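You operate a simulated robot arm through the tools that you are given. There is no shell and no other tool. Be economical: measure what you need, move in short steps, check, and stop when the job is done.

Carry out the task below with a simulated robot arm. There is one attempt and no reset: what you move stays moved.

JOB
Open the air vent and run the wall fan on high.
Fine: its switch is in the wall box; shut the box door again and leave the other two switches.

It is judged by the outcome, as a careful person would: the job done as asked, and still so three seconds after it is handed in. It fails if anything else is knocked over, pushed out of place, dropped, spilled or broken.

ROBOT AND FRAMES
A 7-joint arm with a two-finger parallel gripper, fixed in place. Base frame: the origin is at the foot of the arm, x ahead of it, y to its left, z up. Readings come in m, rad, newtons and seconds.
With the tool pointing down near the work surface it reaches from about 0.2 to 0.54 m from the base axis. Its first joint turns from -2.897 to 2.897 rad. Payload 3.91 kg.
The tool frame sits at the grasp point between the pads (the TCP): z along the fingers, y along the line on which they close. The tips reach 0.03 m beyond it. Largest opening 0.11 m; finger width 0.02, thickness 0.01; the body of the gripper, 0.048 by 0.112 m, starts 0.055 m behind the TCP.
Orientation is that of the tool frame in the base frame, as [roll, pitch, yaw] about the fixed x, y, z axes, in that order (R = Rz(yaw) Ry(pitch) Rx(roll)). With the fingers straight down and closing along the base's y, the tool's x points along the base's -x, its y along +y and its z along -z.

CONTROLS
- The arm moves only by the tool step_arm. Its argument "commands" is a list of rows, each an object of numbers (a shift or turn left out is 0, a gripper value left out holds the last): "x", "y", "z": the shift along the tool's x, y, z in units of 20 mm (1.0 is 20 mm); "rx", "ry", "rz": the turn, a rotation vector about the tool's x, y, z in units of 8 degrees (1.0 is 8 degrees). In form: [{"x": .., "y": .., "z": .., "rx": .., "ry": .., "rz": ..}, ...]. A call has 1 to 20 rows; each row shifts and turns the commanded pose from where the row before left it, along the tool's axes as they then stand. "grip" is the gripper command, from -1 (fully open) to 1 (shut), values between in proportion, set as the call begins (left out, the last holds). A call with a number of a shift or a turn outside -1 to 1 is refused whole. A row lasts 0.2 s, in which the tool goes at most 0.05 m and 0.15 rad; a call with a longer step from one row to the next is refused whole, and so is a gripper value outside its range. Where a pose cannot be reached the arm comes as near as it can. A force on the tool above 40 N (or 10 N above the force at the start of the call, whichever is more), or a blocked arm, ends the call early, and 0.2 s more pass. Each finger travels about 0.153 m/s and halts on what it meets, pressing with about 27 N; the grip force reading is that of the motor and also rises with nothing between the fingers. The clock runs only during rows and for 0.2 s after the last one: add rows that do not move to give the fingers time. It gives the time, the measured TCP pose, the force on the tool (base axes), the opening and the grip force at its end, in the units of the frame above (readings bear some noise), with the torque about the TCP (base axes, N m) and any sound that the robot's microphone picked up.
- Cameras (640 x 400 px; columns grow to the right, rows downward): "scene" is fixed at [0.0485, 0.6503, 2.0243]; the picture's right is [-0.80, -0.60, 0.00], its down [-0.38, 0.51, -0.77] and it looks along [0.46, -0.62, -0.63] (base axes); focal length 300 px, centre (320, 200). "wrist" rides on the gripper at [0.077, 0.007, -0.115] in the tool frame; the picture's right is [-0.09, 1.00, 0.00], its down [-0.80, -0.07, -0.59] and it looks along [-0.59, -0.05, 0.80] (tool axes); focal length 270 px, centre (320, 200). There is no depth. A picture from a camera that has moved, and an enlarged one, comes with that camera's place and axes in the base frame and with its lens.
- camera(camera): a new picture of that camera. The clock stands still meanwhile.
- raise_lower(by): slides the trunk up (or, below 0, down) by that many m; the arm rides with it, the base frame stays. It gives what a move gives, with no picture.
- enlarge(camera, box): a new picture of the part [left, top, right, bottom] of that camera's present view, enlarged. The clock stands still meanwhile.
- close_job(): hands the job in; it is judged then, once.

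Go step by step. Nothing tells you positions but the pictures and the camera data: compare them with the known pose of the tool, close in by small moves and look again before you grip or let go. The budget is 120 turns and 68 pictures, counting those below and the enlarged ones. Unless the task says otherwise, let go and move clear before handing in, and close with one line.

The tools are called after "Emit:" by a JSON object that holds its "method" and its "body". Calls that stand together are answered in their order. step_arm: Moves the arm, as the interface text tells. Its arguments: {"type":"object","properties":{"commands":{"type":"array","items":{"type":"object","properties":{"x":{"type":"number"},"y":{"type":"number"},"z":{"type":"number"},"rx":{"type":"number"},"ry":{"type":"number"},"rz":{"type":"number"}}}},"grip":{"type":"number"}},"required":["commands"]} The other tools are called the same way: raise_lower (by) slides the trunk up or down; camera (camera) takes a picture; enlarge (camera, box) takes an enlarged picture of a part of a camera's view; close_job () hands the job in.

At the start:

```text
time: 0.0
eef_pos: [0.3239, 0.0941, 1.5012]
tool_rot: [3.14, 0.001, 3.141]
wrist_force: [0.2, 0.2, -0.2]
torque: [0.01, 0.0, 0.0]
opening: 0.1099
grasp_force: 0.2
trunk travel left (down, up): [-0.587, 0.023]
```

scene: 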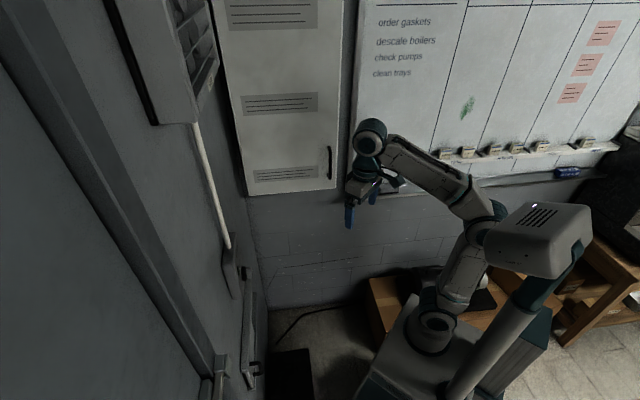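
wrist: 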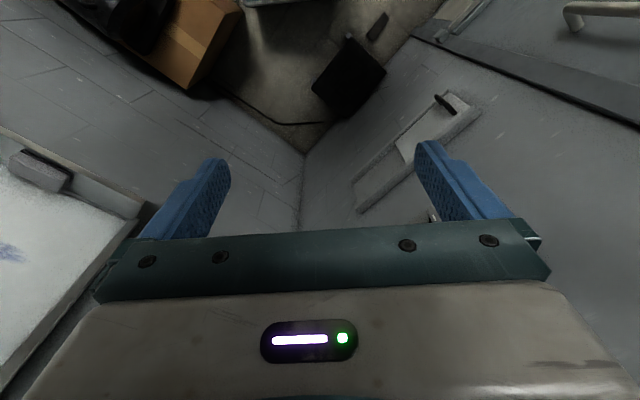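

I see a panel with a dark handle on the far wall, a fan-like unit at top left with a conduit running down, and something like a box lower down. I'll look closer at these first.

Emit:
{"method": "enlarge", "body": {"camera": "scene", "box": [180, 220, 340, 400]}}

Emit:
{"method": "enlarge", "body": {"camera": "scene", "box": [100, 0, 360, 200]}}

Emit:
{"method": "enlarge", "body": {"camera": "wrist", "box": [300, 0, 640, 220]}}

```text
2.22 times, centred on (260, 310) of scene
camera zoom: at [0.0485, 0.6503, 2.0243], right [-0.8, -0.6, 0.0], down [-0.38, 0.51, -0.77], along [0.46, -0.62, -0.63], focal length 667 px, centre (453, -44)
```

zoom: 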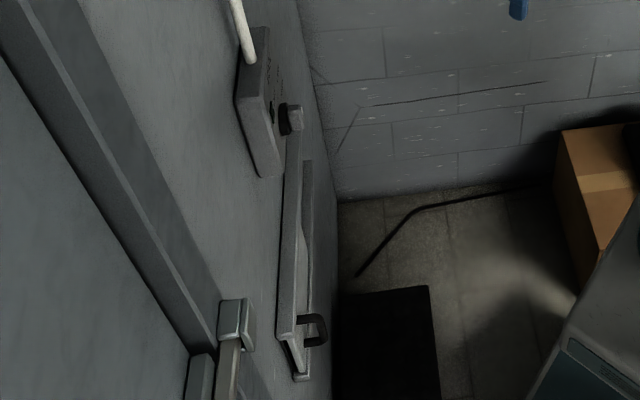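

```text
2.00 times, centred on (230, 100) of scene
camera zoom: at [0.0485, 0.6503, 2.0243], right [-0.8, -0.6, 0.0], down [-0.38, 0.51, -0.77], along [0.46, -0.62, -0.63], focal length 600 px, centre (500, 400)
```

zoom: 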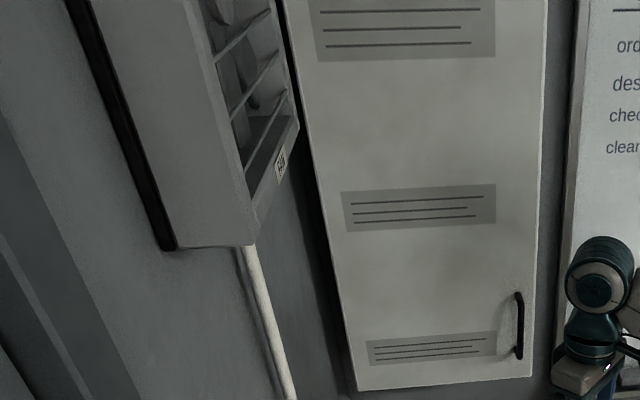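

```text
1.82 times, centred on (470, 110) of wrist
camera zoom: at [0.2454, 0.1, 1.6172], right [0.09, 1.0, 0.0], down [0.8, -0.07, 0.6], along [0.59, -0.05, -0.8], focal length 491 px, centre (47, 364)
```

zoom: 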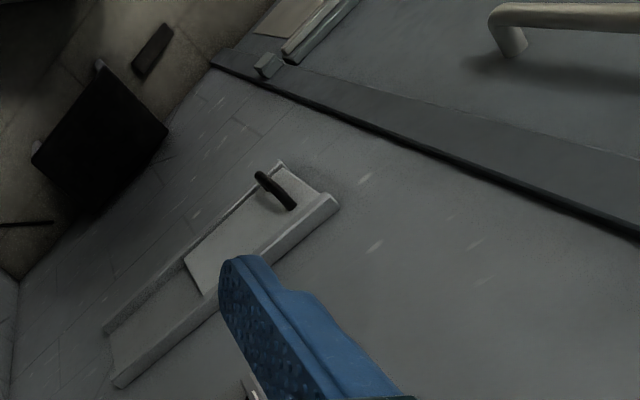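

The fan wall and the cabinet wall meet in a corner near (1.05, -0.07), so the fan wall stands roughly at 45° to the base axes. I'll turn the gripper toward it and tilt it up for a good look.

Emit:
{"method": "step_arm", "body": {"commands": [{"rz": -1}, {"rz": -1}, {"rz": -1}, {"rz": -1}, {"rz": -1}, {"rz": -0.6}, {"ry": -1}, {"ry": -1}, {"ry": -1}]}}

Emit:
{"method": "camera", "body": {"camera": "wrist"}}

```text
time: 2.0
eef_pos: [0.3225, 0.0927, 1.5023]
tool_rot: [-3.139, 0.426, -2.357]
wrist_force: [-0.1, -0.1, 0.5]
torque: [-0.01, 0.01, 0.0]
opening: 0.1099
grasp_force: 0.0
trunk travel left (down, up): [-0.587, 0.023]
```

```text
62 pictures are left
camera wrist: at [0.2337, 0.0146, 1.5762], right [-0.65, 0.76, 0.03], down [0.39, 0.29, 0.87], along [0.65, 0.58, -0.49], focal length 270 px, centre (320, 200)
```

wrist: 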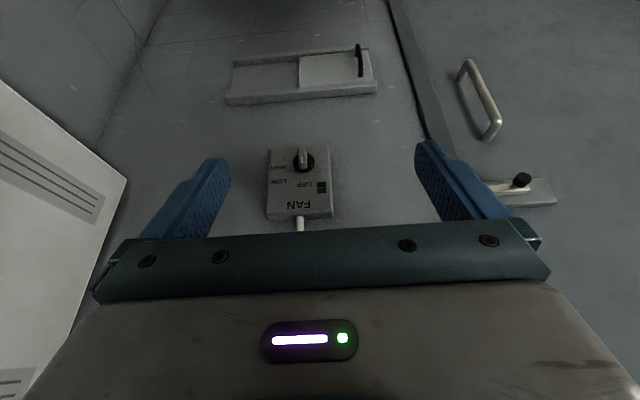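

The small box under the fan has a knob marked FAN with OFF, LOW and HIGH, and the vent with its slide is below it. I'll zoom in to read both.

Emit:
{"method": "enlarge", "body": {"camera": "wrist", "box": [240, 130, 360, 230]}}

Emit:
{"method": "enlarge", "body": {"camera": "wrist", "box": [210, 20, 400, 130]}}

Emit:
{"method": "enlarge", "body": {"camera": "wrist", "box": [0, 60, 160, 400]}}

```text
4.00 times, centred on (300, 180) of wrist
camera zoom: at [0.2337, 0.0146, 1.5762], right [-0.65, 0.76, 0.03], down [0.39, 0.29, 0.87], along [0.65, 0.58, -0.49], focal length 1081 px, centre (400, 280)
```

zoom: 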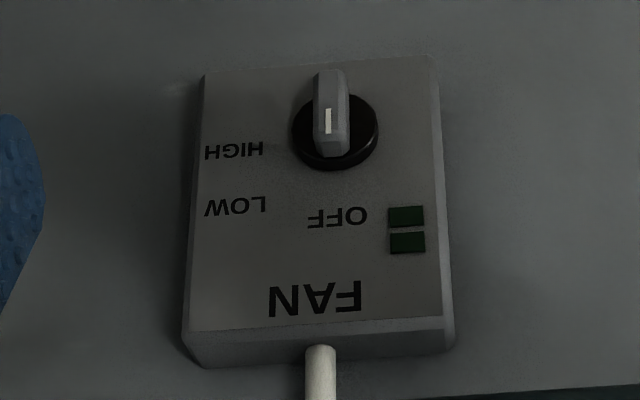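

```text
3.37 times, centred on (305, 75) of wrist
camera zoom: at [0.2337, 0.0146, 1.5762], right [-0.65, 0.76, 0.03], down [0.39, 0.29, 0.87], along [0.65, 0.58, -0.49], focal length 910 px, centre (370, 621)
```

zoom: 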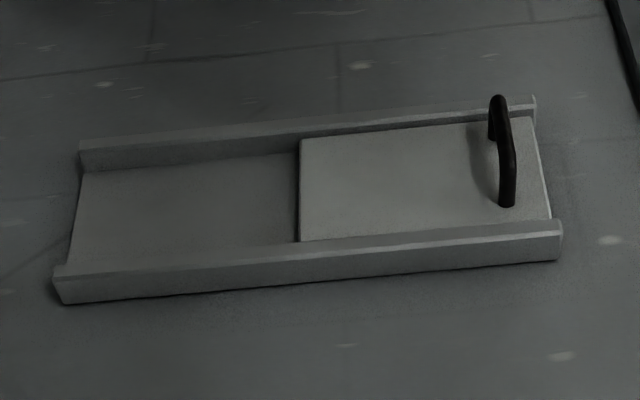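

```text
1.18 times, centred on (80, 230) of wrist
camera zoom: at [0.2337, 0.0146, 1.5762], right [-0.65, 0.76, 0.03], down [0.39, 0.29, 0.87], along [0.65, 0.58, -0.49], focal length 318 px, centre (602, 165)
```

zoom: 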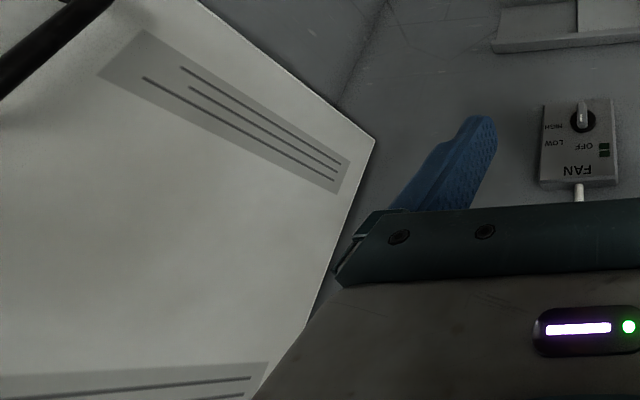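

The knob points at OFF and its two indicator lamps are dark. The cabinet on the right-hand wall, with its handle near (0.62, -0.19, 1.39), must be the wall box. I'll turn the gripper to face it.

Emit:
{"method": "step_arm", "body": {"commands": [{"rx": 0.413, "rz": 0.91}, {"rx": 0.413, "rz": 0.91}, {"rx": 0.413, "rz": 0.91}, {"rx": 0.413, "rz": 0.91}, {"rx": 0.413, "rz": 0.91}, {"rx": 0.413, "rz": 0.91}, {"rx": 0.413, "rz": 0.91}, {"rx": 0.413, "rz": 0.91}, {"rx": 0.413, "rz": 0.91}, {"rx": 0.413, "rz": 0.91}, {"rx": 0.413, "rz": 0.91}, {"rx": 0.103, "rz": 0.227}, {"ry": -1}, {"ry": -1}, {"ry": -1}, {"ry": -1}, {"ry": -1}, {"ry": -1}, {"ry": -1}, {"ry": -1}]}}

Emit:
{"method": "camera", "body": {"camera": "wrist"}}

Emit:
{"method": "camera", "body": {"camera": "scene"}}

```text
time: 5.9
eef_pos: [0.3719, 0.1006, 1.4633]
tool_rot: [-3.012, 1.125, 2.586]
wrist_force: [-1.3, -0.7, 0.9]
torque: [0.0, -0.02, 0.0]
opening: 0.1102
grasp_force: 0.0
trunk travel left (down, up): [-0.587, 0.023]
stopped in row 19: the arm was blocked; the commanded pose is now the measured one
```

```text
58 pictures are left
camera wrist: at [0.2678, 0.1892, 1.444], right [0.65, 0.76, 0.02], down [-0.16, 0.11, 0.98], along [0.74, -0.64, 0.19], focal length 270 px, centre (320, 200)
```

wrist: 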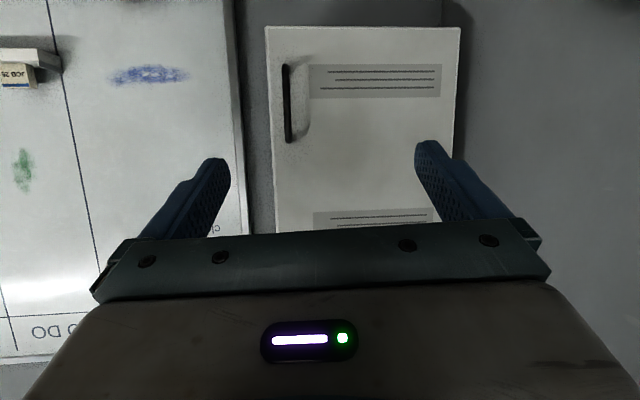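

```text
57 pictures are left
```

scene: 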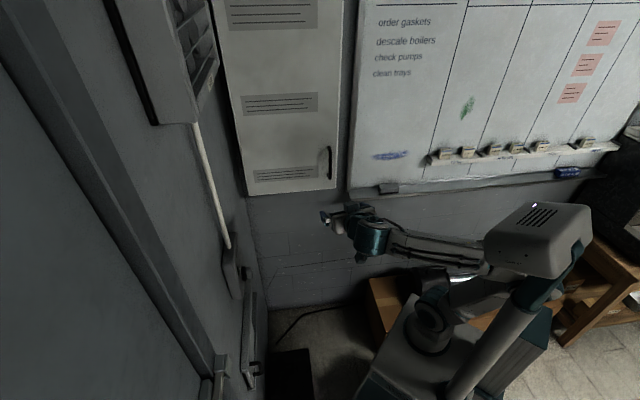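

The handle's vertical bar is at about (0.617, -0.187), z 1.30 to 1.44. The arm was blocked because it was folded too close in, so I'll move out to a pre-grasp point first and then level the tool.

Emit:
{"method": "step_arm", "body": {"commands": [{"x": -0.13, "y": -0.19, "z": 0.94}, {"x": -0.13, "y": -0.19, "z": 0.94}, {"x": -0.13, "y": -0.19, "z": 0.94}, {"x": -0.13, "y": -0.19, "z": 0.94}, {"x": -0.13, "y": -0.19, "z": 0.94}, {"x": -0.13, "y": -0.19, "z": 0.94}, {"x": -0.13, "y": -0.19, "z": 0.94}, {"x": -0.13, "y": -0.19, "z": 0.94}, {"x": -0.13, "y": -0.19, "z": 0.94}, {"x": -0.13, "y": -0.19, "z": 0.94}, {"x": -0.13, "y": -0.19, "z": 0.94}, {"x": -0.13, "y": -0.19, "z": 0.94}, {"rx": 0.17, "ry": -0.78, "rz": 0.14}, {"rx": 0.17, "ry": -0.78, "rz": 0.14}, {"rx": 0.17, "ry": -0.78, "rz": 0.14}, {"rx": 0.17, "ry": -0.78, "rz": 0.14}]}}

Emit:
{"method": "camera", "body": {"camera": "wrist"}}

```text
time: 9.3
eef_pos: [0.5106, -0.0725, 1.3988]
tool_rot: [-0.19, 1.569, -0.972]
wrist_force: [0.3, -0.3, -0.1]
torque: [-0.02, -0.03, 0.01]
opening: 0.1099
grasp_force: 0.1
trunk travel left (down, up): [-0.587, 0.023]
```

```text
56 pictures are left
camera wrist: at [0.4333, 0.0116, 1.323], right [0.7, 0.71, 0.09], down [-0.47, 0.37, 0.8], along [0.53, -0.6, 0.59], focal length 270 px, centre (320, 200)
```

wrist: 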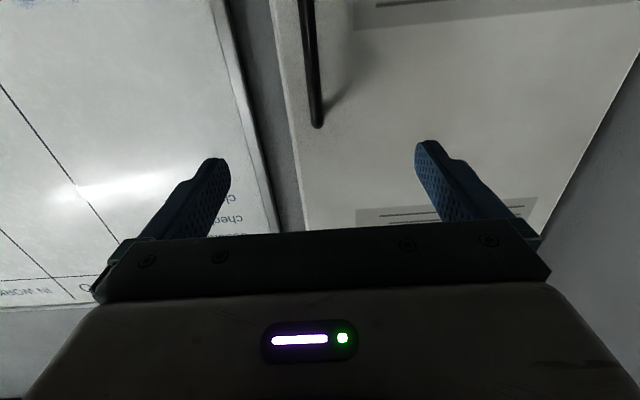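

The tool is level and square to the door with the bar roughly straight ahead. I'll lower slightly and close in to about 5 cm short, then check.

Emit:
{"method": "step_arm", "body": {"commands": [{"x": 0.6, "y": -0.15, "z": 0.9}, {"x": 0.6, "y": -0.15, "z": 0.9}, {"z": 0.9}, {"z": 0.9}, {"z": 0.9}, {"z": 0.8}]}}

Emit:
{"method": "camera", "body": {"camera": "wrist"}}

Emit:
{"method": "enlarge", "body": {"camera": "scene", "box": [280, 110, 400, 210]}}

```text
time: 10.7
eef_pos: [0.5812, -0.1525, 1.3737]
tool_rot: [1.036, 1.57, 0.252]
wrist_force: [0.4, -0.9, 0.5]
torque: [0.0, 0.04, 0.01]
opening: 0.1103
grasp_force: 0.0
trunk travel left (down, up): [-0.587, 0.023]
```

```text
55 pictures are left
camera wrist: at [0.5036, -0.0678, 1.2993], right [0.7, 0.71, 0.09], down [-0.47, 0.37, 0.8], along [0.53, -0.6, 0.59], focal length 270 px, centre (320, 200)
```

wrist: 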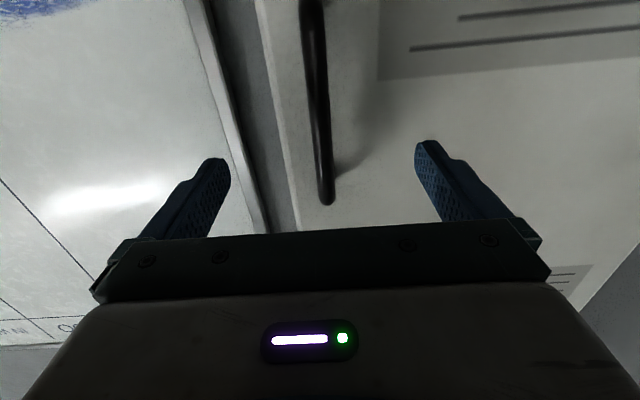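

```text
4.00 times, centred on (340, 160) of scene
camera zoom: at [0.0485, 0.6503, 2.0243], right [-0.8, -0.6, 0.0], down [-0.38, 0.51, -0.77], along [0.46, -0.62, -0.63], focal length 1200 px, centre (240, 360)
```

zoom: 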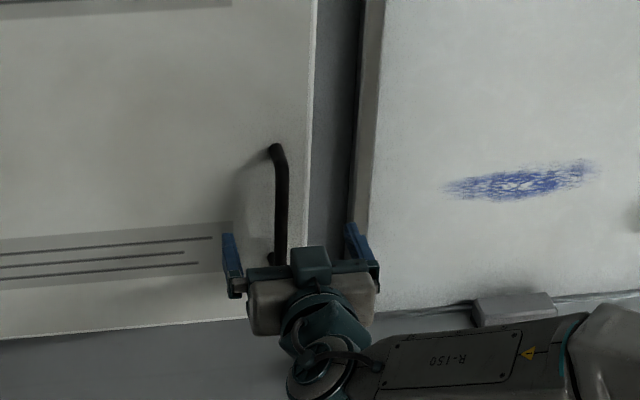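

The bar is centred between the fingers and about 6 cm ahead of the TCP. I'll advance gently and close on it.

Emit:
{"method": "step_arm", "body": {"commands": [{"z": 0.5}, {"z": 0.5}, {"z": 0.5}, {"z": 0.5}, {"z": 0.5}]}}

Emit:
{"method": "camera", "body": {"camera": "wrist"}}

```text
time: 11.9
eef_pos: [0.6171, -0.1871, 1.3758]
tool_rot: [-1.658, 1.571, -2.443]
wrist_force: [0.6, 0.0, 0.7]
torque: [-0.01, 0.03, -0.02]
opening: 0.1099
grasp_force: 0.0
trunk travel left (down, up): [-0.587, 0.023]
```

```text
53 pictures are left
camera wrist: at [0.5395, -0.1029, 1.2994], right [0.7, 0.71, 0.09], down [-0.47, 0.37, 0.8], along [0.53, -0.6, 0.59], focal length 270 px, centre (320, 200)
```

wrist: 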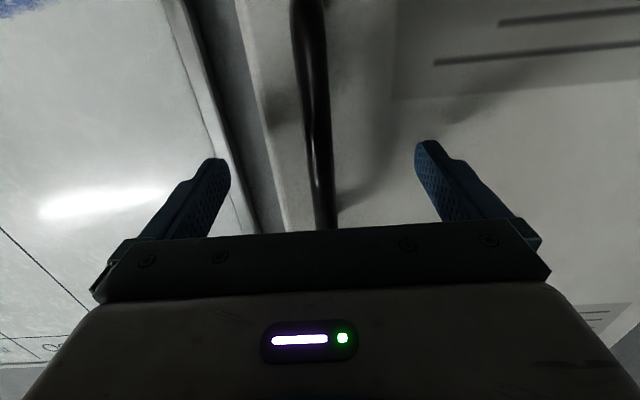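

No contact yet and the bar lies between the pads. I'll close the gripper.

Emit:
{"method": "step_arm", "body": {"commands": [{}, {}, {}, {}], "grip": 1}}

```text
time: 12.9
eef_pos: [0.6182, -0.1859, 1.3746]
tool_rot: [-1.418, 1.568, -2.197]
wrist_force: [2.8, 1.0, 1.3]
torque: [0.3, 0.16, 0.07]
opening: 0.0136
grasp_force: 44.9
trunk travel left (down, up): [-0.587, 0.023]
```

The bar is gripped (opening 13.6 mm). I'll pull the door open along an arc about the hinge on the corner side, a few rows at a time.

Emit:
{"method": "step_arm", "body": {"commands": [{"z": -0.48, "y": 0.07, "rx": 0.205}, {"z": -0.96, "y": 0.16, "rx": 0.41}, {"z": -0.96, "y": 0.16, "rx": 0.41}, {"z": -0.96, "y": 0.16, "rx": 0.41}]}}

```text
time: 13.9
eef_pos: [0.5831, -0.127, 1.3753]
tool_rot: [-1.239, 1.568, -2.216]
wrist_force: [13.3, 7.1, 5.6]
torque: [0.02, -0.28, 0.38]
opening: 0.0136
grasp_force: 44.9
trunk travel left (down, up): [-0.587, 0.023]
```

The door is opening. A mild side force pulls the tool toward the hinge, so I'll ease the path that way and continue.

Emit:
{"method": "step_arm", "body": {"commands": [{"z": -0.96, "y": 0.3, "rx": 0.41}, {"z": -0.96, "y": 0.18, "rx": 0.41}, {"z": -0.96, "y": 0.18, "rx": 0.41}, {"z": -0.96, "y": 0.18, "rx": 0.41}]}}

Emit:
{"method": "camera", "body": {"camera": "scene"}}

```text
time: 14.9
eef_pos: [0.5594, -0.0527, 1.3752]
tool_rot: [-0.115, 1.568, -1.329]
wrist_force: [10.5, 3.3, 12.2]
torque: [0.34, 0.12, 0.33]
opening: 0.0137
grasp_force: 45.2
trunk travel left (down, up): [-0.587, 0.023]
```

```text
52 pictures are left
```

scene: 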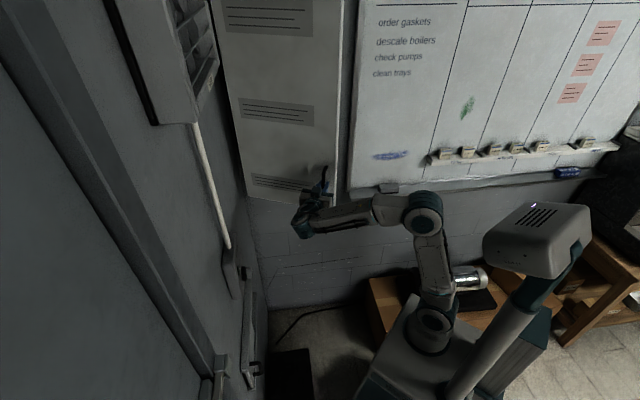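

Door is about 25° open and following. Continuing to roughly 45°.

Emit:
{"method": "step_arm", "body": {"commands": [{"z": -0.96, "y": 0.28, "rx": 0.41}, {"z": -0.96, "y": 0.2, "rx": 0.41}, {"z": -0.96, "y": 0.2, "rx": 0.41}, {"z": -0.96, "y": 0.2, "rx": 0.41}, {"z": -0.96, "y": 0.2, "rx": 0.41}, {"z": -0.96, "y": 0.2, "rx": 0.41}]}}

Emit:
{"method": "camera", "body": {"camera": "wrist"}}

Emit:
{"method": "camera", "body": {"camera": "scene"}}

```text
time: 16.3
eef_pos: [0.5576, 0.0683, 1.3741]
tool_rot: [-0.712, 1.569, -2.265]
wrist_force: [-15.8, 2.2, -5.9]
torque: [0.09, -0.09, 0.05]
opening: 0.0137
grasp_force: 45.0
trunk travel left (down, up): [-0.587, 0.023]
```

```text
51 pictures are left
camera wrist: at [0.5606, 0.1817, 1.2992], right [1.0, 0.02, 0.09], down [-0.08, 0.59, 0.8], along [-0.04, -0.8, 0.59], focal length 270 px, centre (320, 200)
```

wrist: 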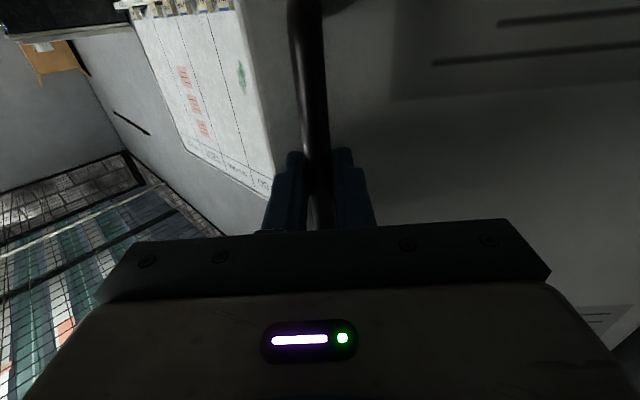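

```text
50 pictures are left
```

scene: 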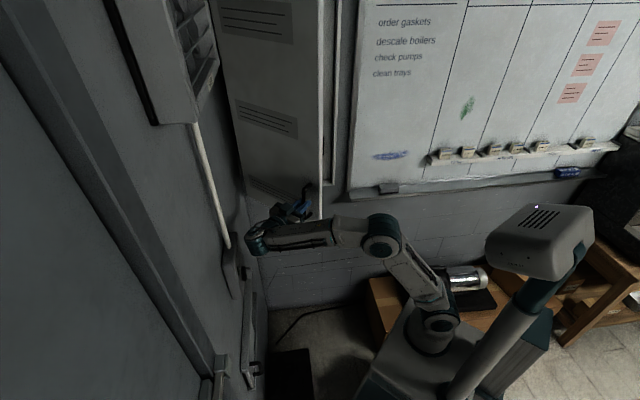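

The door is about 45° open and the wrist is nearing the fan wall. I'll release here, back off the bar, and shift away from the wall.

Emit:
{"method": "step_arm", "body": {"commands": [{}, {}, {}, {"z": -0.6}, {"z": -0.6, "y": -0.5}, {"z": -0.6, "y": -0.5}, {"z": -0.6, "y": -0.5}, {"z": -0.3, "y": -1}], "grip": -1}}

Emit:
{"method": "camera", "body": {"camera": "wrist"}}

Emit:
{"method": "camera", "body": {"camera": "scene"}}

```text
time: 18.1
eef_pos: [0.5079, 0.1189, 1.3743]
tool_rot: [0.969, 1.57, -0.587]
wrist_force: [0.0, 0.1, -0.3]
torque: [0.0, 0.0, -0.01]
opening: 0.11
grasp_force: 0.0
trunk travel left (down, up): [-0.587, 0.023]
```

```text
49 pictures are left
camera wrist: at [0.511, 0.2318, 1.2998], right [1.0, 0.02, 0.09], down [-0.08, 0.59, 0.8], along [-0.04, -0.8, 0.59], focal length 270 px, centre (320, 200)
```

wrist: 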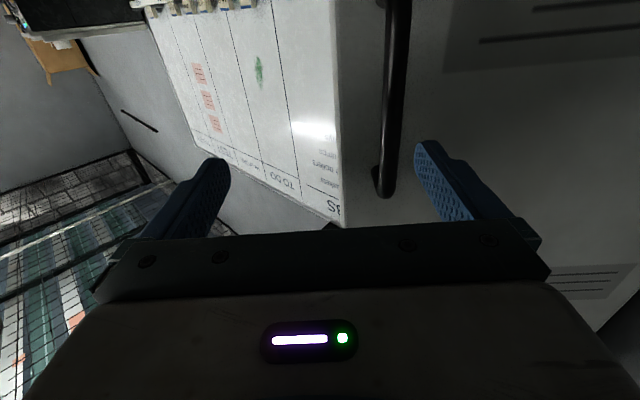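

```text
48 pictures are left
```

scene: 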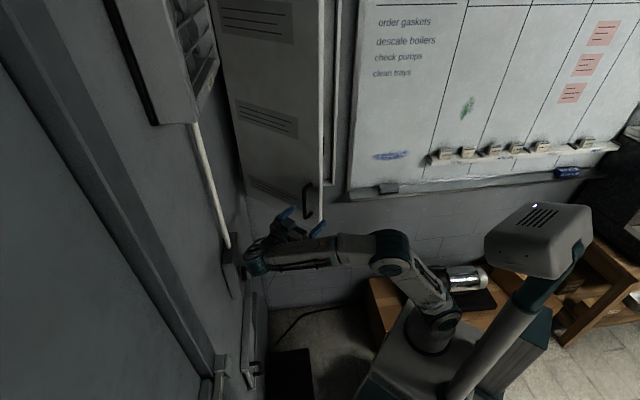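

The bar is released and clear of the fingers. I'll move left around the door's free edge and turn back to face the box interior.

Emit:
{"method": "step_arm", "body": {"commands": [{"y": -1}, {"y": -1}, {"y": -1}, {"y": -1}, {"y": -1}, {"y": -1}, {"rx": -1}, {"rx": -1}, {"rx": -1}, {"rx": -1}, {"rx": -1}, {"rx": -0.6}]}}

Emit:
{"method": "camera", "body": {"camera": "wrist"}}

```text
time: 20.7
eef_pos: [0.3879, 0.1154, 1.3748]
tool_rot: [2.572, 1.57, 1.8]
wrist_force: [0.9, 0.1, 0.6]
torque: [-0.02, -0.01, -0.02]
opening: 0.1101
grasp_force: 0.1
trunk travel left (down, up): [-0.587, 0.023]
```

```text
47 pictures are left
camera wrist: at [0.3097, 0.1987, 1.2994], right [0.69, 0.71, 0.09], down [-0.48, 0.36, 0.8], along [0.54, -0.6, 0.59], focal length 270 px, centre (320, 200)
```

wrist: 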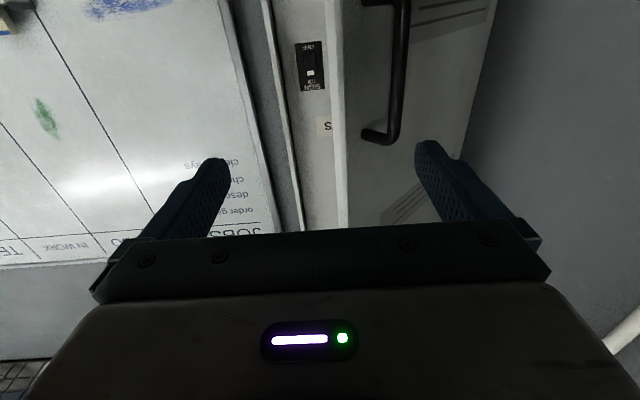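

I can see a switch inside the box past the door edge. Zooming in.

Emit:
{"method": "enlarge", "body": {"camera": "wrist", "box": [260, 0, 420, 230]}}

```text
1.74 times, centred on (340, 115) of wrist
camera zoom: at [0.3097, 0.1987, 1.2994], right [0.69, 0.71, 0.09], down [-0.48, 0.36, 0.8], along [0.54, -0.6, 0.59], focal length 470 px, centre (285, 348)
```

zoom: 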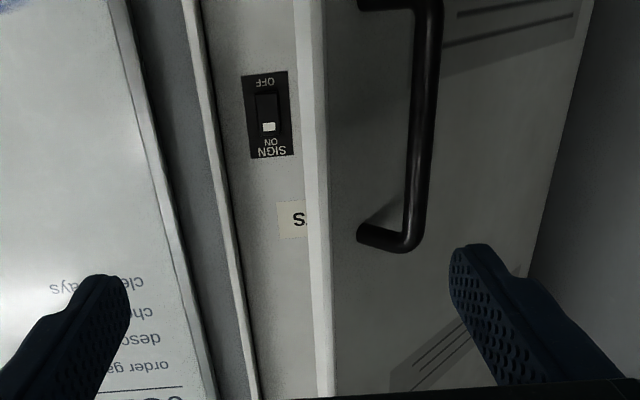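

This one is the SIGN switch (ON is up); the others are hidden by the door. I'll close the fingers, slip behind the free edge and push the door further open.

Emit:
{"method": "step_arm", "body": {"commands": [{"z": 0.84, "y": -0.4}, {"z": 0.84, "y": -0.4}, {"z": 0.84, "y": -0.4}, {"z": 0.84, "y": -0.4}, {"z": 0.84, "y": -0.4}, {"z": 0.84, "y": -0.4}, {"z": 0.84, "y": -0.4}, {"z": 0.84, "y": -0.4}, {"z": 0.84, "y": -0.4}, {"z": 0.84, "y": -0.4}, {"rx": -1}, {"rx": -1}, {"rx": -1}, {"rx": -0.75}], "grip": 1}}

Emit:
{"method": "camera", "body": {"camera": "wrist"}}

```text
time: 23.7
eef_pos: [0.4525, -0.0598, 1.3744]
tool_rot: [-2.551, 1.57, -2.796]
wrist_force: [0.2, 0.8, -0.1]
torque: [0.0, 0.0, -0.01]
opening: 0.0
grasp_force: 27.0
trunk travel left (down, up): [-0.587, 0.023]
```

```text
45 pictures are left
camera wrist: at [0.342, -0.0263, 1.2993], right [0.24, 0.97, 0.09], down [-0.59, 0.08, 0.8], along [0.77, -0.25, 0.59], focal length 270 px, centre (320, 200)
```

wrist: 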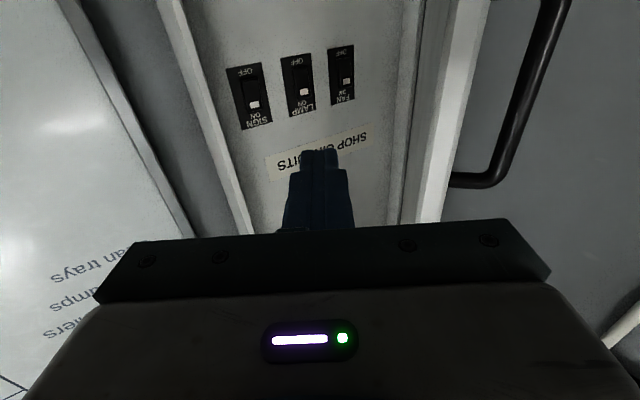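

Emit:
{"method": "enlarge", "body": {"camera": "wrist", "box": [210, 20, 390, 190]}}

```text
2.35 times, centred on (300, 105) of wrist
camera zoom: at [0.342, -0.0263, 1.2993], right [0.24, 0.97, 0.09], down [-0.59, 0.08, 0.8], along [0.77, -0.25, 0.59], focal length 636 px, centre (367, 424)
```

zoom: 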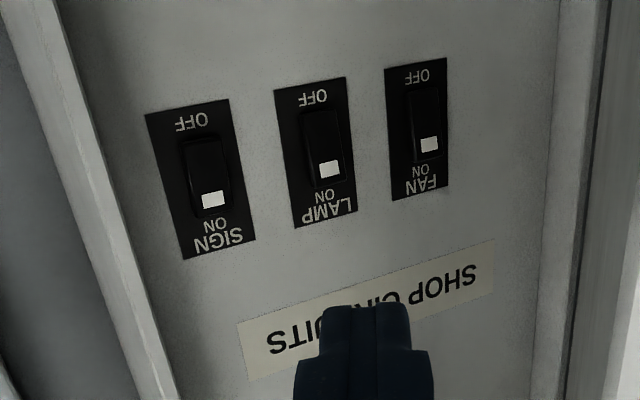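

All three switches are visible: SIGN, LAMP and FAN, with FAN nearest the hinge, and the panel sits about 6 cm inside the box. The door needs to be wider open, so I'll angle the closed fingers into its inner face and push.

Emit:
{"method": "step_arm", "body": {"commands": [{"rx": -1}, {"rx": -1}, {"rx": -1}, {"rx": -0.75}, {"z": 1, "y": -0.27}, {"z": 1, "y": -0.27}, {"z": 1, "y": -0.27}, {"z": 1, "y": -0.27}, {"z": 0.28, "y": 1}, {"z": 0.28, "y": 1}, {"z": 0.25, "y": 0.8}, {"z": 0.25, "y": 0.8}, {"z": 0.25, "y": 0.8}, {"z": 0.25, "y": 0.8}, {"z": 0.25, "y": 0.8}]}}

Emit:
{"method": "camera", "body": {"camera": "wrist"}}

Emit:
{"method": "camera", "body": {"camera": "scene"}}

```text
time: 26.9
eef_pos: [0.5377, 0.0684, 1.375]
tool_rot: [-2.199, 1.57, -1.926]
wrist_force: [0.6, -0.4, -0.5]
torque: [0.02, 0.01, 0.02]
opening: 0.0002
grasp_force: 26.6
trunk travel left (down, up): [-0.587, 0.023]
```

```text
43 pictures are left
camera wrist: at [0.4249, 0.0419, 1.299], right [-0.27, 0.96, 0.09], down [-0.55, -0.23, 0.8], along [0.79, 0.17, 0.59], focal length 270 px, centre (320, 200)
```

wrist: 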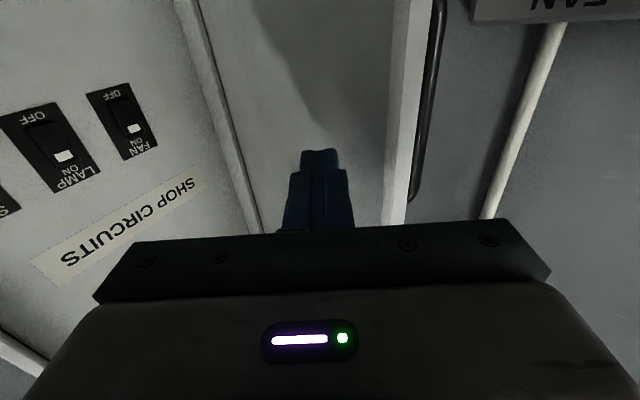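

```text
42 pictures are left
```

scene: 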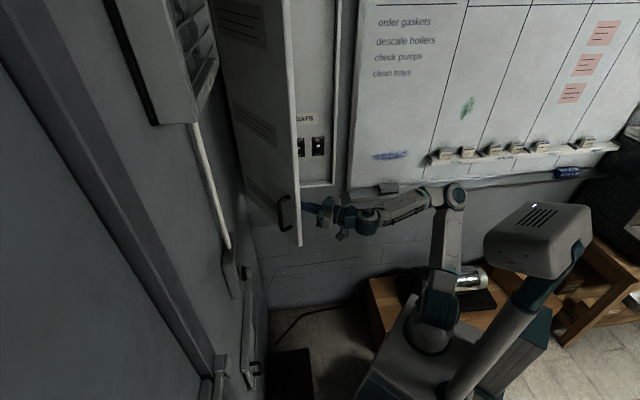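

The door is moving smoothly, about 62° open now. Pushing on to about 80°.

Emit:
{"method": "step_arm", "body": {"commands": [{"z": 0.5, "y": 0.8}, {"z": 0.5, "y": 0.8}, {"z": 0.5, "y": 0.8}, {"z": 0.5, "y": 0.8}, {"z": 0.5, "y": 0.6}, {"z": 0.5, "y": 0.6}, {"z": 0.3, "y": 0.3}]}}

Emit:
{"method": "camera", "body": {"camera": "wrist"}}

Emit:
{"method": "camera", "body": {"camera": "scene"}}

```text
time: 28.5
eef_pos: [0.5758, 0.1757, 1.3736]
tool_rot: [-3.09, 1.57, -2.816]
wrist_force: [0.4, 0.1, 0.0]
torque: [0.01, 0.01, 0.04]
opening: 0.0
grasp_force: 27.2
trunk travel left (down, up): [-0.587, 0.023]
```

```text
41 pictures are left
camera wrist: at [0.4626, 0.1502, 1.2989], right [-0.27, 0.96, 0.09], down [-0.55, -0.23, 0.8], along [0.79, 0.17, 0.59], focal length 270 px, centre (320, 200)
```

wrist: 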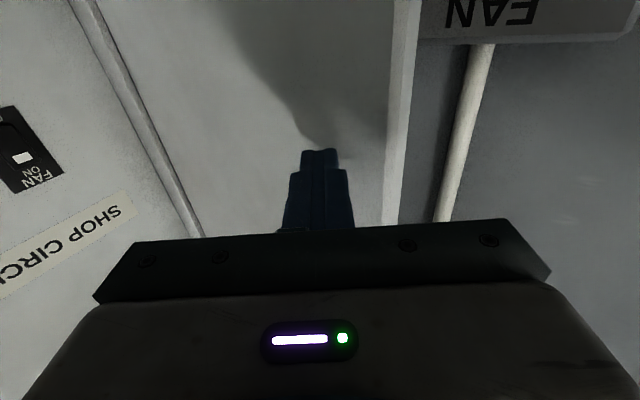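

```text
40 pictures are left
```

scene: 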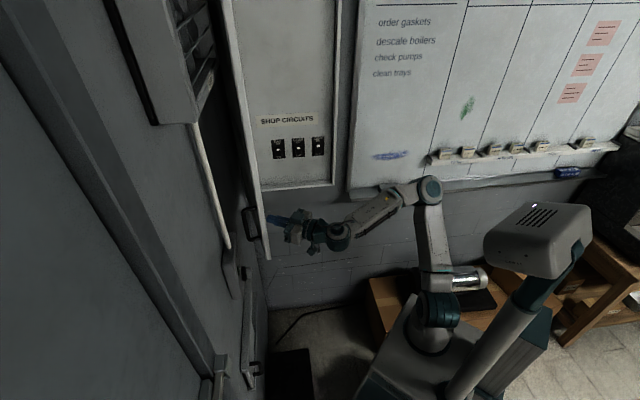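

Emit:
{"method": "enlarge", "body": {"camera": "scene", "box": [255, 105, 345, 170]}}

```text
6.15 times, centred on (300, 138) of scene
camera zoom: at [0.0485, 0.6503, 2.0243], right [-0.8, -0.6, 0.0], down [-0.38, 0.51, -0.77], along [0.46, -0.62, -0.63], focal length 1847 px, centre (443, 585)
```

zoom: 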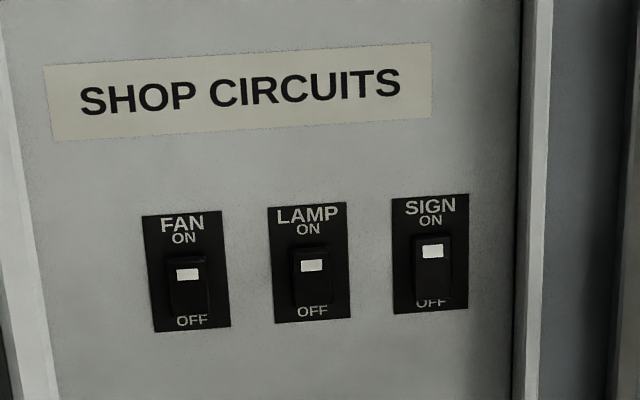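

The door now stands at about 80°, and SIGN's rocker tilts differently from FAN and LAMP. I'll back off the door and line up in front of the FAN switch for a close look.

Emit:
{"method": "step_arm", "body": {"commands": [{"z": -0.9, "y": -0.85}, {"z": -0.9, "y": -0.85}, {"z": -0.9, "y": -0.85}, {"z": -0.9, "y": -0.85}, {"z": -0.9, "y": -0.85}, {"z": -0.8, "y": -0.85}, {"rx": 1}, {"rx": 1}, {"rx": 1}, {"rx": 1}, {"rx": 1}, {"rx": 0.63}, {"z": 0.95, "y": 0.1, "x": -0.28}, {"z": 0.95, "y": 0.1, "x": -0.28}, {"z": 0.95, "y": 0.1, "x": -0.28}, {"z": 0.95, "y": 0.1, "x": -0.28}, {"z": 0.95, "y": 0.1, "x": -0.28}, {"z": 0.95, "y": 0.1, "x": -0.28}, {"z": 0.95, "y": 0.1, "x": -0.28}, {"z": 0.95, "y": 0.1, "x": -0.28}]}}

Emit:
{"method": "camera", "body": {"camera": "wrist"}}

Emit:
{"method": "camera", "body": {"camera": "scene"}}

```text
time: 32.7
eef_pos: [0.6434, -0.0123, 1.4195]
tool_rot: [-2.2, 1.57, -2.714]
wrist_force: [0.1, 0.4, 0.1]
torque: [-0.02, 0.01, 0.02]
opening: 0.0
grasp_force: 27.0
trunk travel left (down, up): [-0.587, 0.023]
```

```text
38 pictures are left
camera wrist: at [0.5455, 0.0486, 1.3439], right [0.49, 0.87, 0.09], down [-0.55, 0.23, 0.8], along [0.68, -0.44, 0.59], focal length 270 px, centre (320, 200)
```

wrist: 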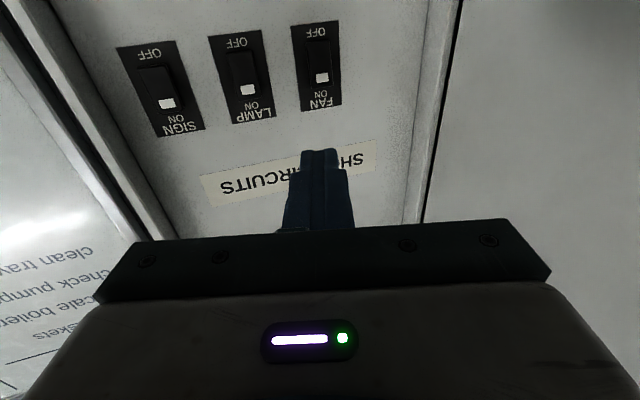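

```text
37 pictures are left
```

scene: 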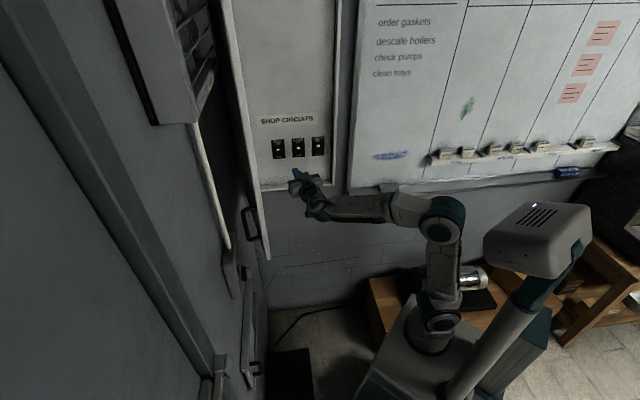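

Emit:
{"method": "enlarge", "body": {"camera": "wrist", "box": [110, 15, 350, 140]}}

```text
2.67 times, centred on (230, 78) of wrist
camera zoom: at [0.5455, 0.0486, 1.3439], right [0.49, 0.87, 0.09], down [-0.55, 0.23, 0.8], along [0.68, -0.44, 0.59], focal length 721 px, centre (560, 527)
```

zoom: 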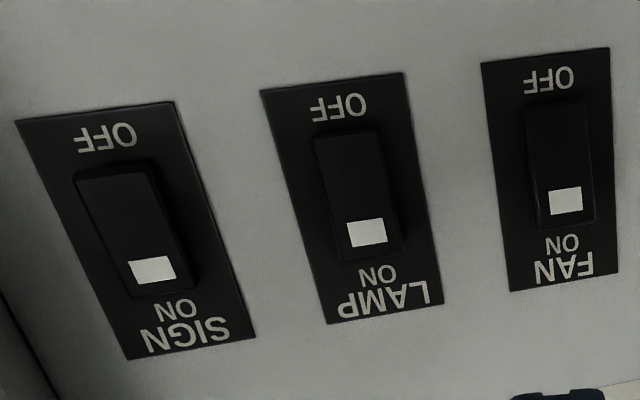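

FAN and LAMP are tilted to OFF (upper half raised) and SIGN is ON. I'll press the upper half of the FAN rocker at about (0.832, -0.117, 1.416), approaching to 3 cm short first.

Emit:
{"method": "step_arm", "body": {"commands": [{"z": 0.94, "y": 0.03, "x": 0.02}, {"z": 0.94, "y": 0.03, "x": 0.02}, {"z": 0.94, "y": 0.03, "x": 0.02}, {"z": 0.94, "y": 0.03, "x": 0.02}, {"z": 0.94, "y": 0.03, "x": 0.02}, {"z": 0.94, "y": 0.03, "x": 0.02}, {"z": 0.94}, {"z": 0.94}]}}

Emit:
{"method": "camera", "body": {"camera": "wrist"}}

Emit:
{"method": "enlarge", "body": {"camera": "scene", "box": [235, 105, 355, 205]}}

```text
time: 34.5
eef_pos: [0.7759, -0.0832, 1.4163]
tool_rot: [-2.384, 1.57, -2.894]
wrist_force: [0.2, 0.4, 0.9]
torque: [0.0, -0.01, -0.01]
opening: 0.0
grasp_force: 26.8
trunk travel left (down, up): [-0.587, 0.023]
```

```text
35 pictures are left
camera wrist: at [0.6781, -0.0219, 1.3415], right [0.49, 0.87, 0.09], down [-0.55, 0.23, 0.8], along [0.68, -0.44, 0.59], focal length 270 px, centre (320, 200)
```

wrist: 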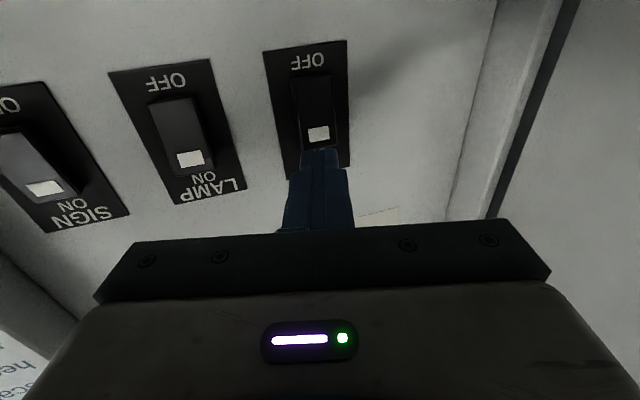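

```text
4.00 times, centred on (295, 155) of scene
camera zoom: at [0.0485, 0.6503, 2.0243], right [-0.8, -0.6, 0.0], down [-0.38, 0.51, -0.77], along [0.46, -0.62, -0.63], focal length 1200 px, centre (420, 380)
```

zoom: 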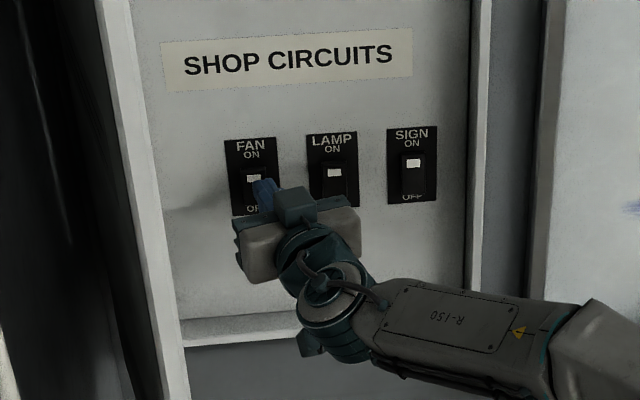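

The finger tip is aligned with the FAN mark, about 3 cm away. Raising a few mm and pressing gently.

Emit:
{"method": "step_arm", "body": {"commands": [{"x": -0.2, "z": 0.4}, {"z": 0.4}, {"z": 0.3}, {"z": 0.3}, {"z": 0.2}, {"z": 0.2}]}}

Emit:
{"method": "camera", "body": {"camera": "wrist"}}

```text
time: 36.0
eef_pos: [0.7984, -0.0965, 1.4223]
tool_rot: [2.12, 1.568, 1.608]
wrist_force: [-34.0, 10.8, -6.9]
torque: [0.28, 0.43, -0.53]
opening: 0.0002
grasp_force: 27.2
trunk travel left (down, up): [-0.587, 0.023]
stopped in row 6: the force on the tool passed its limit (the readings are from after the stop); the commanded pose is now the measured one
```

```text
33 pictures are left
camera wrist: at [0.7026, -0.0351, 1.3469], right [0.49, 0.87, 0.09], down [-0.55, 0.23, 0.8], along [0.68, -0.44, 0.59], focal length 270 px, centre (320, 200)
```

wrist: 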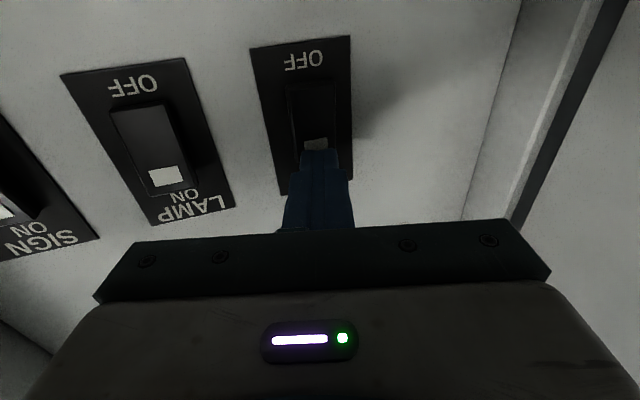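

The tip met the rocker and pressed to the force limit. I'll back away and check its state.

Emit:
{"method": "step_arm", "body": {"commands": [{"z": -0.9}, {"z": -0.9}, {"z": -0.9}, {"z": -0.9}, {"z": -0.9}, {"z": -0.9}, {"z": -0.9}]}}

Emit:
{"method": "enlarge", "body": {"camera": "wrist", "box": [110, 15, 350, 140]}}

Emit:
{"method": "enlarge", "body": {"camera": "scene", "box": [255, 105, 345, 170]}}

```text
time: 37.6
eef_pos: [0.6956, -0.0374, 1.4193]
tool_rot: [2.998, 1.567, 2.486]
wrist_force: [0.0, 1.0, -0.2]
torque: [-0.04, -0.01, 0.0]
opening: 0.0
grasp_force: 27.2
trunk travel left (down, up): [-0.587, 0.023]
```

```text
2.67 times, centred on (230, 78) of wrist
camera zoom: at [0.5972, 0.0239, 1.3447], right [0.49, 0.87, 0.09], down [-0.55, 0.23, 0.8], along [0.68, -0.44, 0.59], focal length 721 px, centre (560, 527)
```

zoom: 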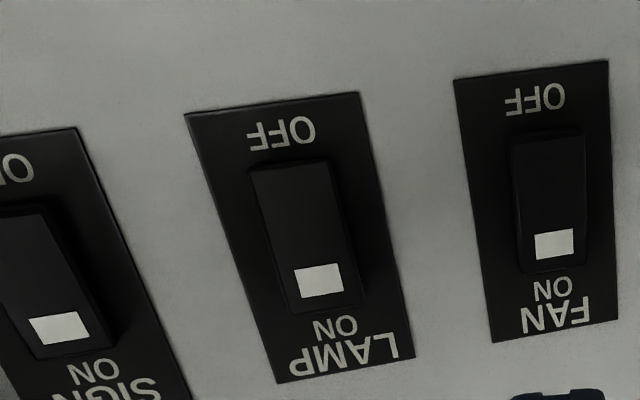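

```text
6.15 times, centred on (300, 138) of scene
camera zoom: at [0.0485, 0.6503, 2.0243], right [-0.8, -0.6, 0.0], down [-0.38, 0.51, -0.77], along [0.46, -0.62, -0.63], focal length 1847 px, centre (443, 585)
```

zoom: 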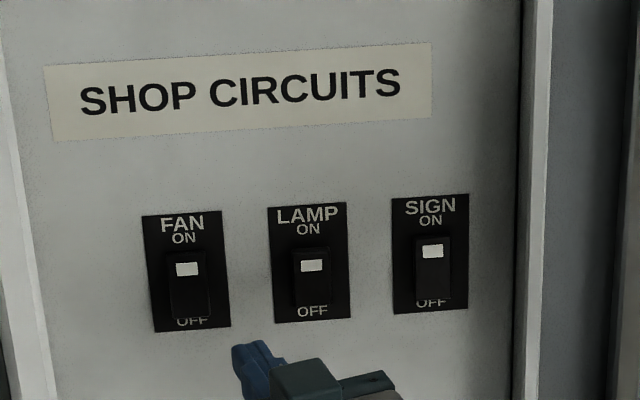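

FAN's rocker now tilts like SIGN's, so it is ON; LAMP and SIGN are unchanged. Next I'll withdraw, go round the free edge of the door (about (0.58, 0.23)) at z = 1.47, above the handle, and swing the door shut from outside.

Emit:
{"method": "step_arm", "body": {"commands": [{"z": -1}, {"z": -1}, {"z": -1}, {"z": -1}, {"z": -1}, {"z": -1}, {"z": -1}, {"z": -1}, {"z": -1}, {"z": -1}, {"z": -1}, {"x": -0.9}, {"x": -0.9}, {"x": -0.7}, {"rx": -1}, {"rx": -1}, {"rx": -1}, {"rx": -1}, {"rx": -0.38}]}}

```text
time: 41.6
eef_pos: [0.5047, 0.0703, 1.4695]
tool_rot: [2.492, 1.564, 2.595]
wrist_force: [-0.4, 0.1, -0.2]
torque: [0.0, 0.02, 0.04]
opening: 0.0002
grasp_force: 27.0
trunk travel left (down, up): [-0.587, 0.023]
```

Now sliding sideways past the door's free edge.

Emit:
{"method": "step_arm", "body": {"commands": [{"y": 1}, {"y": 1}, {"y": 1}, {"y": 1}, {"y": 1}, {"y": 1}, {"y": 1}, {"y": 1}, {"y": 1}, {"y": 1}, {"y": 1}]}}

Emit:
{"method": "camera", "body": {"camera": "wrist"}}

Emit:
{"method": "camera", "body": {"camera": "scene"}}

```text
time: 44.0
eef_pos: [0.4838, 0.2898, 1.4714]
tool_rot: [2.53, 1.565, 2.629]
wrist_force: [0.1, 0.6, 0.0]
torque: [-0.02, -0.01, 0.0]
opening: 0.0
grasp_force: 26.9
trunk travel left (down, up): [-0.587, 0.023]
```

```text
30 pictures are left
camera wrist: at [0.3671, 0.2843, 1.3954], right [-0.1, 0.99, 0.09], down [-0.58, -0.13, 0.8], along [0.81, 0.03, 0.59], focal length 270 px, centre (320, 200)
```

wrist: 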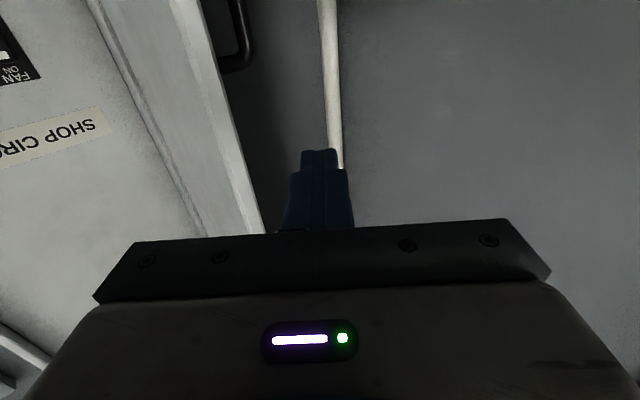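

```text
29 pictures are left
```

scene: 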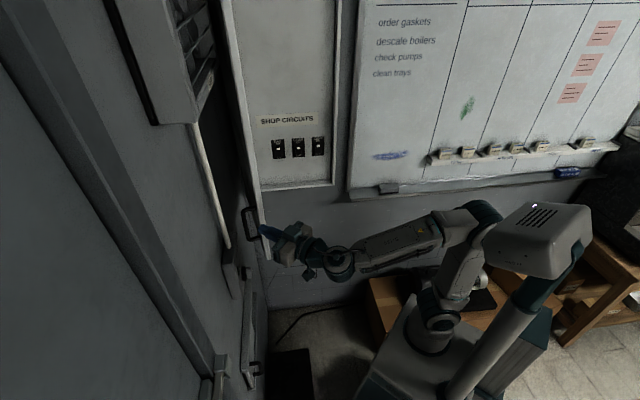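

The finger is outside the door, with the conduit ahead on the wall. I'll advance modestly and draw the edge back toward closed.

Emit:
{"method": "step_arm", "body": {"commands": [{"z": 0.85}, {"z": 0.85}, {"z": 0.85}, {"z": 0.85}, {"z": 0.85}, {"y": -1}, {"y": -1}, {"y": -1}, {"y": -0.9, "z": -0.48}, {"y": -0.9, "z": -0.48}, {"y": -0.9, "z": -0.48}, {"y": -0.9, "z": -0.48}, {"y": -0.9, "z": -0.48}]}}

Emit:
{"method": "camera", "body": {"camera": "scene"}}

```text
time: 46.8
eef_pos: [0.5337, 0.1413, 1.4703]
tool_rot: [2.22, 1.566, 2.32]
wrist_force: [-0.5, 0.2, 0.1]
torque: [0.01, 0.02, 0.0]
opening: 0.0002
grasp_force: 27.0
trunk travel left (down, up): [-0.587, 0.023]
```

```text
28 pictures are left
```

scene: 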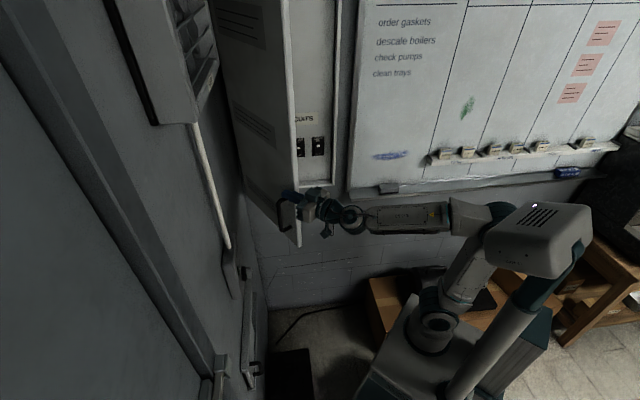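

The door follows, now about 60°. Continuing the sweep.

Emit:
{"method": "step_arm", "body": {"commands": [{"y": -1, "z": -0.2}, {"y": -1, "z": -0.15}, {"y": -1, "z": -0.15}, {"y": -1, "z": -0.1}, {"y": -1, "z": -0.1}, {"y": -1, "z": 0.1}, {"y": -1, "z": 0.1}]}}

Emit:
{"method": "camera", "body": {"camera": "scene"}}

```text
time: 48.4
eef_pos: [0.5384, 0.0022, 1.4696]
tool_rot: [2.51, 1.564, 2.609]
wrist_force: [0.7, -1.1, -0.3]
torque: [0.0, -0.01, 0.01]
opening: 0.0
grasp_force: 26.8
trunk travel left (down, up): [-0.587, 0.023]
```

```text
27 pictures are left
```

scene: 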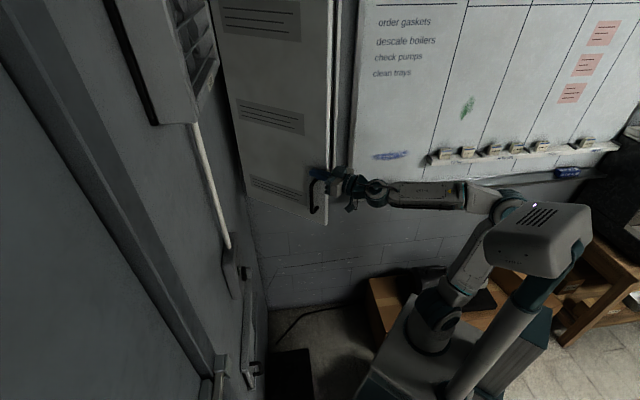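

The door is about 38° from closed. I'll back off, turn to face it squarely, and push it shut with the finger tips just above the handle.

Emit:
{"method": "step_arm", "body": {"commands": [{"y": 1}, {"y": 1}, {"y": 1, "z": -1}, {"z": -1, "x": -0.7}, {"rx": 1}, {"rx": 1}, {"rx": 1}, {"rx": 1}, {"rx": 1}, {"rx": 1}, {"rx": 0.25}, {"y": -0.8}, {"y": -0.8}, {"y": -0.8}]}}

Emit:
{"method": "camera", "body": {"camera": "wrist"}}

```text
time: 51.4
eef_pos: [0.4591, 0.0236, 1.4847]
tool_rot: [-2.955, 1.566, 2.553]
wrist_force: [-0.2, 0.1, 0.2]
torque: [0.0, 0.0, 0.01]
opening: 0.0002
grasp_force: 26.9
trunk travel left (down, up): [-0.587, 0.023]
```

```text
26 pictures are left
camera wrist: at [0.3806, 0.1073, 1.4097], right [0.7, 0.71, 0.09], down [-0.47, 0.36, 0.8], along [0.54, -0.6, 0.59], focal length 270 px, centre (320, 200)
```

wrist: 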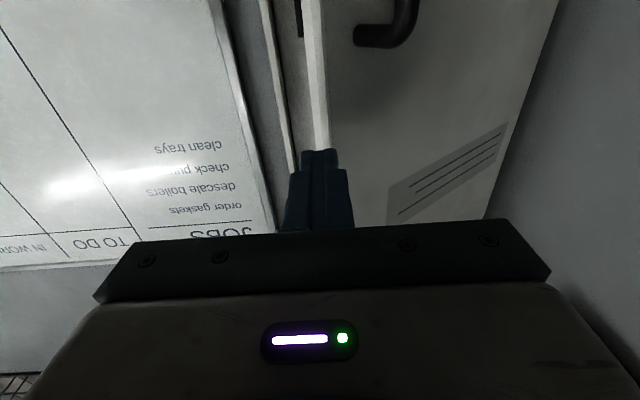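

I'd miss the edge on this line, so I'll shift about 5 cm toward the hinge and then push.

Emit:
{"method": "step_arm", "body": {"commands": [{"y": 0.9}, {"y": 0.9}, {"y": 0.8}, {"z": 0.95}, {"z": 0.95}, {"z": 0.95}, {"z": 0.95}, {"z": 0.95}, {"z": 0.95}, {"z": 0.95}, {"z": 0.95}, {"z": 0.95}, {"z": 0.95}, {"z": 0.95}, {"z": 0.95}]}}

Emit:
{"method": "camera", "body": {"camera": "scene"}}

```text
time: 54.6
eef_pos: [0.6605, -0.0979, 1.4829]
tool_rot: [-3.022, 1.565, 2.489]
wrist_force: [0.2, -0.9, -0.1]
torque: [-0.04, 0.02, 0.0]
opening: 0.0001
grasp_force: 27.3
trunk travel left (down, up): [-0.587, 0.023]
```

```text
25 pictures are left
```

scene: 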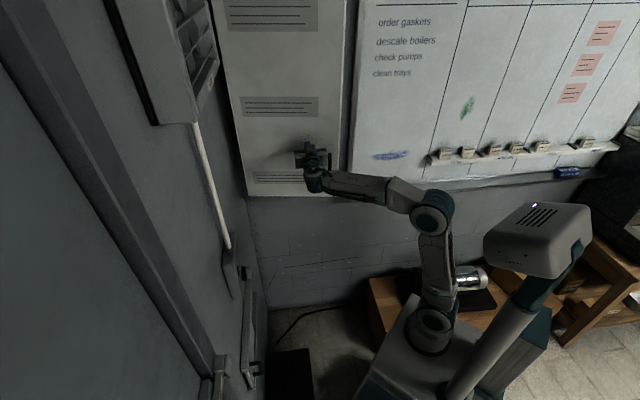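

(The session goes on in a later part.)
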